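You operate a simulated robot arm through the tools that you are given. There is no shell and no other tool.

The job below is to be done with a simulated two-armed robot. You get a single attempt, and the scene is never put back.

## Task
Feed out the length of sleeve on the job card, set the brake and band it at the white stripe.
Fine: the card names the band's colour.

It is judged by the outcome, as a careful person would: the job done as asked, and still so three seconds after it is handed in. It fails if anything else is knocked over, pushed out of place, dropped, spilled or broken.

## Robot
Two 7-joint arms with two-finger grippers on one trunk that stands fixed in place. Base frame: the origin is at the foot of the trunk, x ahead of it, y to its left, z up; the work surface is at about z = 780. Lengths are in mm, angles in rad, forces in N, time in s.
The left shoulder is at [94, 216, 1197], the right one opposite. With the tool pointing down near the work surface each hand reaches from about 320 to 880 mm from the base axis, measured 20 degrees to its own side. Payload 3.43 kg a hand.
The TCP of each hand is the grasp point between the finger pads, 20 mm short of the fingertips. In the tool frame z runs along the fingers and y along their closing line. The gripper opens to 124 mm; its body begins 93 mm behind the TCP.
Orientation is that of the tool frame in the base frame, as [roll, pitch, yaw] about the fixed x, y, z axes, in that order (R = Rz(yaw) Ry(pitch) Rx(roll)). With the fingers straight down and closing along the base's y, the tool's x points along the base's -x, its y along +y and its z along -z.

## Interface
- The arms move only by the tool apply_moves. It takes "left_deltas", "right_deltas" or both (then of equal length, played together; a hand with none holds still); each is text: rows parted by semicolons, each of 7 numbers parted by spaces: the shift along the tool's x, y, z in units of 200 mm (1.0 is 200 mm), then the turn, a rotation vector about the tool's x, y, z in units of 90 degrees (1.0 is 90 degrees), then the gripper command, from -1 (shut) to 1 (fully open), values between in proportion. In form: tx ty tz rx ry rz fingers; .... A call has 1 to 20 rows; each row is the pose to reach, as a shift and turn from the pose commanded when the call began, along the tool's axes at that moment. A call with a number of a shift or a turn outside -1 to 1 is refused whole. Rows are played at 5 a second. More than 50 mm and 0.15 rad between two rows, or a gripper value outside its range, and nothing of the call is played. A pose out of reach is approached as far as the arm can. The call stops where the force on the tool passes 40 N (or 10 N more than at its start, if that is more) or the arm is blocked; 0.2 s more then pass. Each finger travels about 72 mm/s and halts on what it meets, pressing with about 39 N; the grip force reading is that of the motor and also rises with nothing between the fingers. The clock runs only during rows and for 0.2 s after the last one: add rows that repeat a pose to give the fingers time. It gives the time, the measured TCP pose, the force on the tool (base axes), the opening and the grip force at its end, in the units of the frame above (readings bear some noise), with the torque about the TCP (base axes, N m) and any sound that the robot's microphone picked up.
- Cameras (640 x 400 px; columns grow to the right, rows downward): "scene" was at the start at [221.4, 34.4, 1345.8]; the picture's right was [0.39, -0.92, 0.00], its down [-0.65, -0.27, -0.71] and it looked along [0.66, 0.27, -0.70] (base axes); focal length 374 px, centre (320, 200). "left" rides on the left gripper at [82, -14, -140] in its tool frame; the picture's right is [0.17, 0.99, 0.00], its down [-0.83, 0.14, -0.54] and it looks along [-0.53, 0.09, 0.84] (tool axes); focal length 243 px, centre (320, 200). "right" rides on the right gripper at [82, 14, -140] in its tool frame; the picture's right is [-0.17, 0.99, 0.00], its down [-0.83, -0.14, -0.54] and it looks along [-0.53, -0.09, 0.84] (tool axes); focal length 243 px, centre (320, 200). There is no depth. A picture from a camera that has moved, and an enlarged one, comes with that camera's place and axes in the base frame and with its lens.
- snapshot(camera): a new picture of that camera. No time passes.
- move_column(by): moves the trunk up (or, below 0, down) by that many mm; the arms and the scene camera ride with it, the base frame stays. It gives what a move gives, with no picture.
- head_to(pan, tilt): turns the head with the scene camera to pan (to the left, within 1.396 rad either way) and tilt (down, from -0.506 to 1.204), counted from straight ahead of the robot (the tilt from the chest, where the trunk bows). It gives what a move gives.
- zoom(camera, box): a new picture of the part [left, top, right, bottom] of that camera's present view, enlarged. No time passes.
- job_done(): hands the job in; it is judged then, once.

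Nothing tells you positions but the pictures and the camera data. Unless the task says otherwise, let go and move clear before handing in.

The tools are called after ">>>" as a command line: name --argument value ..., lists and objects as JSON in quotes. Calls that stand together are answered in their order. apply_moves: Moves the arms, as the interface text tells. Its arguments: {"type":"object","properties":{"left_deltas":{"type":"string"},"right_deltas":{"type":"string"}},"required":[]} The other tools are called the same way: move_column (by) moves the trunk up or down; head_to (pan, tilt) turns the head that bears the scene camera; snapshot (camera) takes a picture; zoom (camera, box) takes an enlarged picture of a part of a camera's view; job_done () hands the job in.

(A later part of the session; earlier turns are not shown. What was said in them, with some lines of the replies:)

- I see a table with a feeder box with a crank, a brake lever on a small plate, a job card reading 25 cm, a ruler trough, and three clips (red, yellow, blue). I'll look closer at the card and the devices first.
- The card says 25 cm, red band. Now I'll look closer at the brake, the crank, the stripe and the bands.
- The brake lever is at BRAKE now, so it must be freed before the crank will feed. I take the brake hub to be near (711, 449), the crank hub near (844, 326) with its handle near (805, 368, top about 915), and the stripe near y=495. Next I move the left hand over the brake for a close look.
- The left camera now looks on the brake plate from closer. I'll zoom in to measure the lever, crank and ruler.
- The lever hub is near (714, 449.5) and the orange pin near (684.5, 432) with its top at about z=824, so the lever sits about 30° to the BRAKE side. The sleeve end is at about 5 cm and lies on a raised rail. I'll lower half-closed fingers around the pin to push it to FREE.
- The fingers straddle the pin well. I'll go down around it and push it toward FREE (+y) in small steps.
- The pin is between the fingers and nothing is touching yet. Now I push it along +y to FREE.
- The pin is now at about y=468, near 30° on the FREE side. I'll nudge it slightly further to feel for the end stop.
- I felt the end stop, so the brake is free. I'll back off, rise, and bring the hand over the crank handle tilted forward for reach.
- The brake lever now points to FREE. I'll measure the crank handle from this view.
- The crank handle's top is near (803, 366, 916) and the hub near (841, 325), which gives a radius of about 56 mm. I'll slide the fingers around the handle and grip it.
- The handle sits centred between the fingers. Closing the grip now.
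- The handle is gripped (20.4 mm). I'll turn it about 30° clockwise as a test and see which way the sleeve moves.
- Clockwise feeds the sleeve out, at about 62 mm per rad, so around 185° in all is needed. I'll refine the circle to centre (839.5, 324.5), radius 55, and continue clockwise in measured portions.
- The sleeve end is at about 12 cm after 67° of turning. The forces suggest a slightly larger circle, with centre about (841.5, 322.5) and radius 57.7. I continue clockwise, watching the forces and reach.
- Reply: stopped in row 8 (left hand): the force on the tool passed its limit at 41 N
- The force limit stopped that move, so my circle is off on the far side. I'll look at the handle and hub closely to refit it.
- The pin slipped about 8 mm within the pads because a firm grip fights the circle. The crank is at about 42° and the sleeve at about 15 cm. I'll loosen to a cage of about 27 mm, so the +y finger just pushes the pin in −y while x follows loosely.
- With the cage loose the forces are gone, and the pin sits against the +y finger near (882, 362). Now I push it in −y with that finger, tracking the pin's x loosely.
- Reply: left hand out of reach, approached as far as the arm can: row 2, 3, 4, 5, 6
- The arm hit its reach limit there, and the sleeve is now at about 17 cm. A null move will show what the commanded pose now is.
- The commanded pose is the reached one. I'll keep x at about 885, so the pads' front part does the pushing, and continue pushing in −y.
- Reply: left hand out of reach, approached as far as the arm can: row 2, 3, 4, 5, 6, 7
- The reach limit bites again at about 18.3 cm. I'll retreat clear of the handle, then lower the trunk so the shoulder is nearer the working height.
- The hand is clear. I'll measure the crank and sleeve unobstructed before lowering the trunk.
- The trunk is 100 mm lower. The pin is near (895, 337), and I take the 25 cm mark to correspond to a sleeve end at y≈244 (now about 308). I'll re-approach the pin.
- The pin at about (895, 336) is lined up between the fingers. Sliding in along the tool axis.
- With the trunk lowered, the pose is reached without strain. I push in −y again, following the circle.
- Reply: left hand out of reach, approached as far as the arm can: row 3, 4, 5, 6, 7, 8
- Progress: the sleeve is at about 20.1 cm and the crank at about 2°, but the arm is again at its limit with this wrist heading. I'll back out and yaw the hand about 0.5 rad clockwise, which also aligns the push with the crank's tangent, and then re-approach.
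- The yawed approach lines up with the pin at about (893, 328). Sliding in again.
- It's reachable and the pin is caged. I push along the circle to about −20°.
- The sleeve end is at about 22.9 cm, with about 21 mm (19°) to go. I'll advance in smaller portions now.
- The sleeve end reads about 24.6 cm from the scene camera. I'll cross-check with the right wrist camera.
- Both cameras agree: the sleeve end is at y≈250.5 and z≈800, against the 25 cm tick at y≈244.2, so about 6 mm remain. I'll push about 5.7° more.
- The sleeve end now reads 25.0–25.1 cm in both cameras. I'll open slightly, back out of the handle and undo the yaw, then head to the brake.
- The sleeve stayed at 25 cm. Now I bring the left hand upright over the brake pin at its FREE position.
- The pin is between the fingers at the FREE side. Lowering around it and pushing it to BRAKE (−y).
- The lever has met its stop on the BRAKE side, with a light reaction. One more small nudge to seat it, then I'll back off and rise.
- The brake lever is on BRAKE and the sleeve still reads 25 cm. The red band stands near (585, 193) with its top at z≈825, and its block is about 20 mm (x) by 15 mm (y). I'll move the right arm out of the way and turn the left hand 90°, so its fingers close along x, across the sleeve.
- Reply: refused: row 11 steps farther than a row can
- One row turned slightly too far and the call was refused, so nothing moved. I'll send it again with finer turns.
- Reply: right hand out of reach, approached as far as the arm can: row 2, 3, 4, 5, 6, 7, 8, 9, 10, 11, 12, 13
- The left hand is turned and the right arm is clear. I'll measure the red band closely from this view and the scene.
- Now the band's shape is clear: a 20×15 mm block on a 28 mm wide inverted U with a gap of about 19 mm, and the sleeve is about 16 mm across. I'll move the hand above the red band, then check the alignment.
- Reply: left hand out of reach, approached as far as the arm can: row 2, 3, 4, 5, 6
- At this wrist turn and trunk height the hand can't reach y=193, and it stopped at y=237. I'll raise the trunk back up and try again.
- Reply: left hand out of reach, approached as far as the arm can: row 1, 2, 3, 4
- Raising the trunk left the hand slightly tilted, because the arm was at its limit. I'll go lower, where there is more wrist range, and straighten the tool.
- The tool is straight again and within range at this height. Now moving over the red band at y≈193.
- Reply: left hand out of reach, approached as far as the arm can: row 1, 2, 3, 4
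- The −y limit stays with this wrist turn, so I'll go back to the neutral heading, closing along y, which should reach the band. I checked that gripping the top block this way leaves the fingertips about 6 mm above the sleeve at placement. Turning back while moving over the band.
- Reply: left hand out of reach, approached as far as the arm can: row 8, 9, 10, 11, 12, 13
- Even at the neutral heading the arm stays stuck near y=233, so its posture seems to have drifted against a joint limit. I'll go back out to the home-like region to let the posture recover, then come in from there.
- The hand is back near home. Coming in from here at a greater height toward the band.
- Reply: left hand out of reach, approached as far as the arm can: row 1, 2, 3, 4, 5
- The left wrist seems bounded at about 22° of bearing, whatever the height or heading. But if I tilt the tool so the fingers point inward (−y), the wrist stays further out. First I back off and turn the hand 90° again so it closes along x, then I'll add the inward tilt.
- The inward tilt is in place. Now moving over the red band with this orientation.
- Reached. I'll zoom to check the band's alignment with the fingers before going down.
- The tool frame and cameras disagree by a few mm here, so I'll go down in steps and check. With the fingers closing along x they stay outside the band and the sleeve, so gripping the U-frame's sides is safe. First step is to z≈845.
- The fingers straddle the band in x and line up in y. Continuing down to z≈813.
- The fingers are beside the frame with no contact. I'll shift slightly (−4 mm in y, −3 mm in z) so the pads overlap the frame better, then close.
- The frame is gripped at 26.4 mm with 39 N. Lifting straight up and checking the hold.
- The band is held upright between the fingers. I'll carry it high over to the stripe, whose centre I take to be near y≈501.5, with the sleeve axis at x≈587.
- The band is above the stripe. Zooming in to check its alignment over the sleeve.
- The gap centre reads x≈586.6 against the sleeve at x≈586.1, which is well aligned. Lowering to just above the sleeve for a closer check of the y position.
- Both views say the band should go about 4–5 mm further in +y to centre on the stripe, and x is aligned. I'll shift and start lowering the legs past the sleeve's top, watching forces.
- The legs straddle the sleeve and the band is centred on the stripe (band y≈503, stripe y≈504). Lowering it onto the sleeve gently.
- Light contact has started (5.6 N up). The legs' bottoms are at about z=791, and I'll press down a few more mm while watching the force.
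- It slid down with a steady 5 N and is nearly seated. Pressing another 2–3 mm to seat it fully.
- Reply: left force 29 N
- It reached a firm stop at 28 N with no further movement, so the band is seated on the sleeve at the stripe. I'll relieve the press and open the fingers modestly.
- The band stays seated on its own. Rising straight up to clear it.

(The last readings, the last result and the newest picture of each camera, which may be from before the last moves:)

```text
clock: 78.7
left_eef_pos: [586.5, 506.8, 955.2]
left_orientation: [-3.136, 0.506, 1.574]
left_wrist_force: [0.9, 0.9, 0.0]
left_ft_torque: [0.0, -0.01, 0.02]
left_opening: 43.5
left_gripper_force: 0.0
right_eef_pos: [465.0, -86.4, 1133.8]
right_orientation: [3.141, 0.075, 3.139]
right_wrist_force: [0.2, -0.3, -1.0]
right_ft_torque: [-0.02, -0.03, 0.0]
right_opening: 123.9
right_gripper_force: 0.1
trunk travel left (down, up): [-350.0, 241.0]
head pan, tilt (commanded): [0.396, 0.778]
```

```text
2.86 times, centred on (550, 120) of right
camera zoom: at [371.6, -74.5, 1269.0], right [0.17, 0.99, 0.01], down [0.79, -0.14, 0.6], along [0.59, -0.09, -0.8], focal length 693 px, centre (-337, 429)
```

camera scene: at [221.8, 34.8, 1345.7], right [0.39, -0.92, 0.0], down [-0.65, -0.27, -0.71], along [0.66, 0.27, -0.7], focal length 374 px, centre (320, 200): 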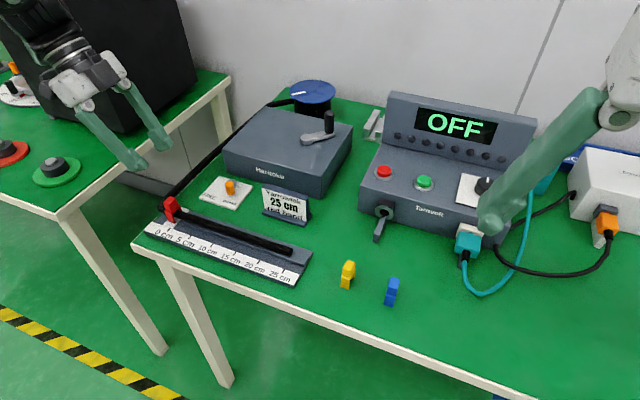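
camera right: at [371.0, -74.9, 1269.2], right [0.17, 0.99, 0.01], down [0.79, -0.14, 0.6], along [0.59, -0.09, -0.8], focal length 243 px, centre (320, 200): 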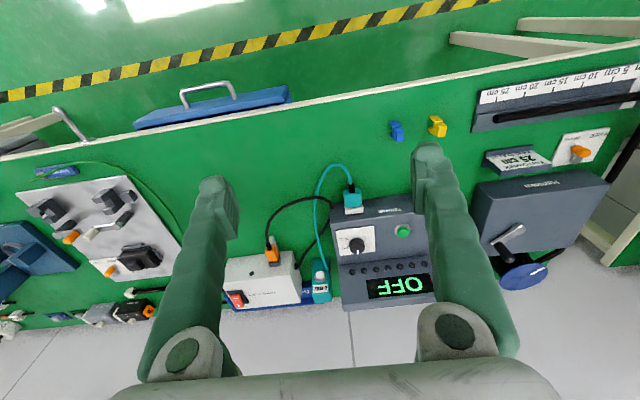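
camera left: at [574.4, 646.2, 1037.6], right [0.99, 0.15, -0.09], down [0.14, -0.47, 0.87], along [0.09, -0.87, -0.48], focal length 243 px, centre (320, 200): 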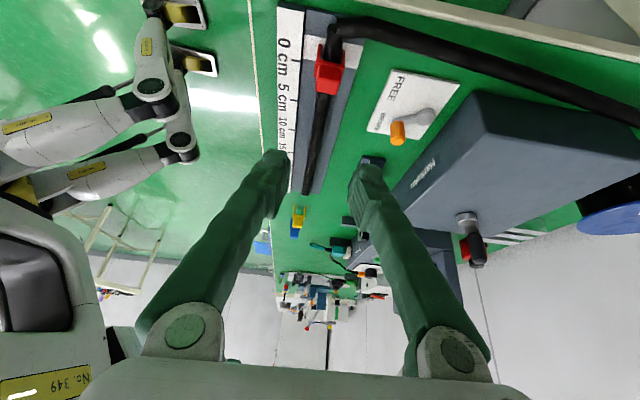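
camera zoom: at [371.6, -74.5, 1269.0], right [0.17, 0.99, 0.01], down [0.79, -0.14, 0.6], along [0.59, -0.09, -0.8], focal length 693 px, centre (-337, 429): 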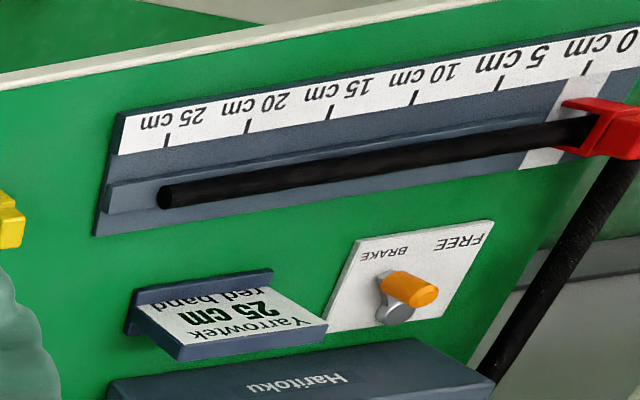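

The red band sits on the sleeve at the white stripe, the brake is on BRAKE, and the other items look undisturbed. One last check of the sleeve length, the brake, and the seating from close up.

>>> zoom --camera "scene" --box '[250, 225, 330, 295]'

>>> zoom --camera "scene" --box '[145, 190, 205, 235]'

>>> zoom --camera "left" --box '[270, 10, 380, 110]'

>>> zoom --camera "right" --box '[470, 80, 560, 150]'

```text
5.71 times, centred on (290, 260) of scene
camera zoom: at [221.8, 34.8, 1345.7], right [0.39, -0.92, 0.0], down [-0.65, -0.27, -0.71], along [0.66, 0.27, -0.7], focal length 2140 px, centre (491, -143)
```

zoom: 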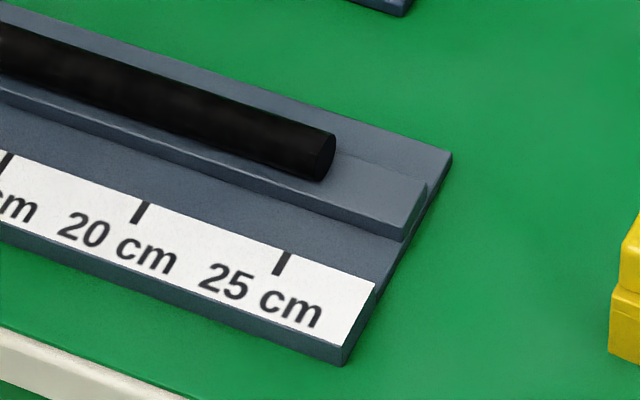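

```text
8.89 times, centred on (175, 212) of scene
camera zoom: at [221.8, 34.8, 1345.7], right [0.39, -0.92, 0.0], down [-0.65, -0.27, -0.71], along [0.66, 0.27, -0.7], focal length 3329 px, centre (1609, 89)
```

zoom: 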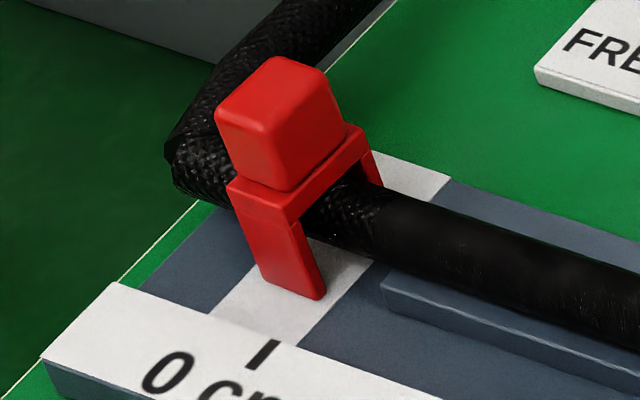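

```text
4.00 times, centred on (325, 60) of left
camera zoom: at [574.4, 646.2, 1037.6], right [0.99, 0.15, -0.09], down [0.14, -0.47, 0.87], along [0.09, -0.87, -0.48], focal length 970 px, centre (300, 760)
```

zoom: 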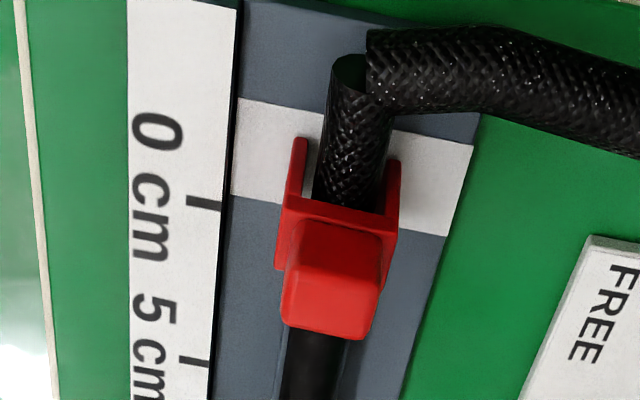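

```text
5.71 times, centred on (515, 115) of right
camera zoom: at [371.6, -74.5, 1269.0], right [0.17, 0.99, 0.01], down [0.79, -0.14, 0.6], along [0.59, -0.09, -0.8], focal length 1386 px, centre (-794, 686)
```

zoom: 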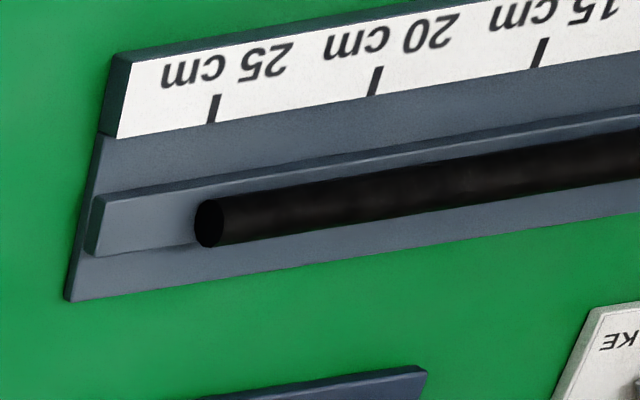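

The sleeve end lines up with the 25 cm mark (within about 1 mm). The brake lever is on BRAKE, the red band is seated on the sleeve within the white stripe, and both hands are clear. Nothing else was disturbed, so I'm handing the job in.

>>> job_done

```text
The job is handed in.
```

I've handed the job in. The sleeve is fed out to 25 cm, the brake is set, and the red band the card asks for is on the sleeve at the white stripe. I haven't been told how it was judged.

- **Sleeve:** the end lines up with the 25 cm mark to within about 1 mm. It stayed there after the brake was set and the band fitted.
- **Brake:** it was already on BRAKE at the start, so I moved it to FREE to turn the crank, then back to BRAKE until it met its stop.
- **Band:** it was pressed down to a firm stop and stayed put when released. It lies within the stripe, about 2–4 mm off its centre toward the ruler side.

In the last pictures nothing else had moved, and both hands were clear of the work.
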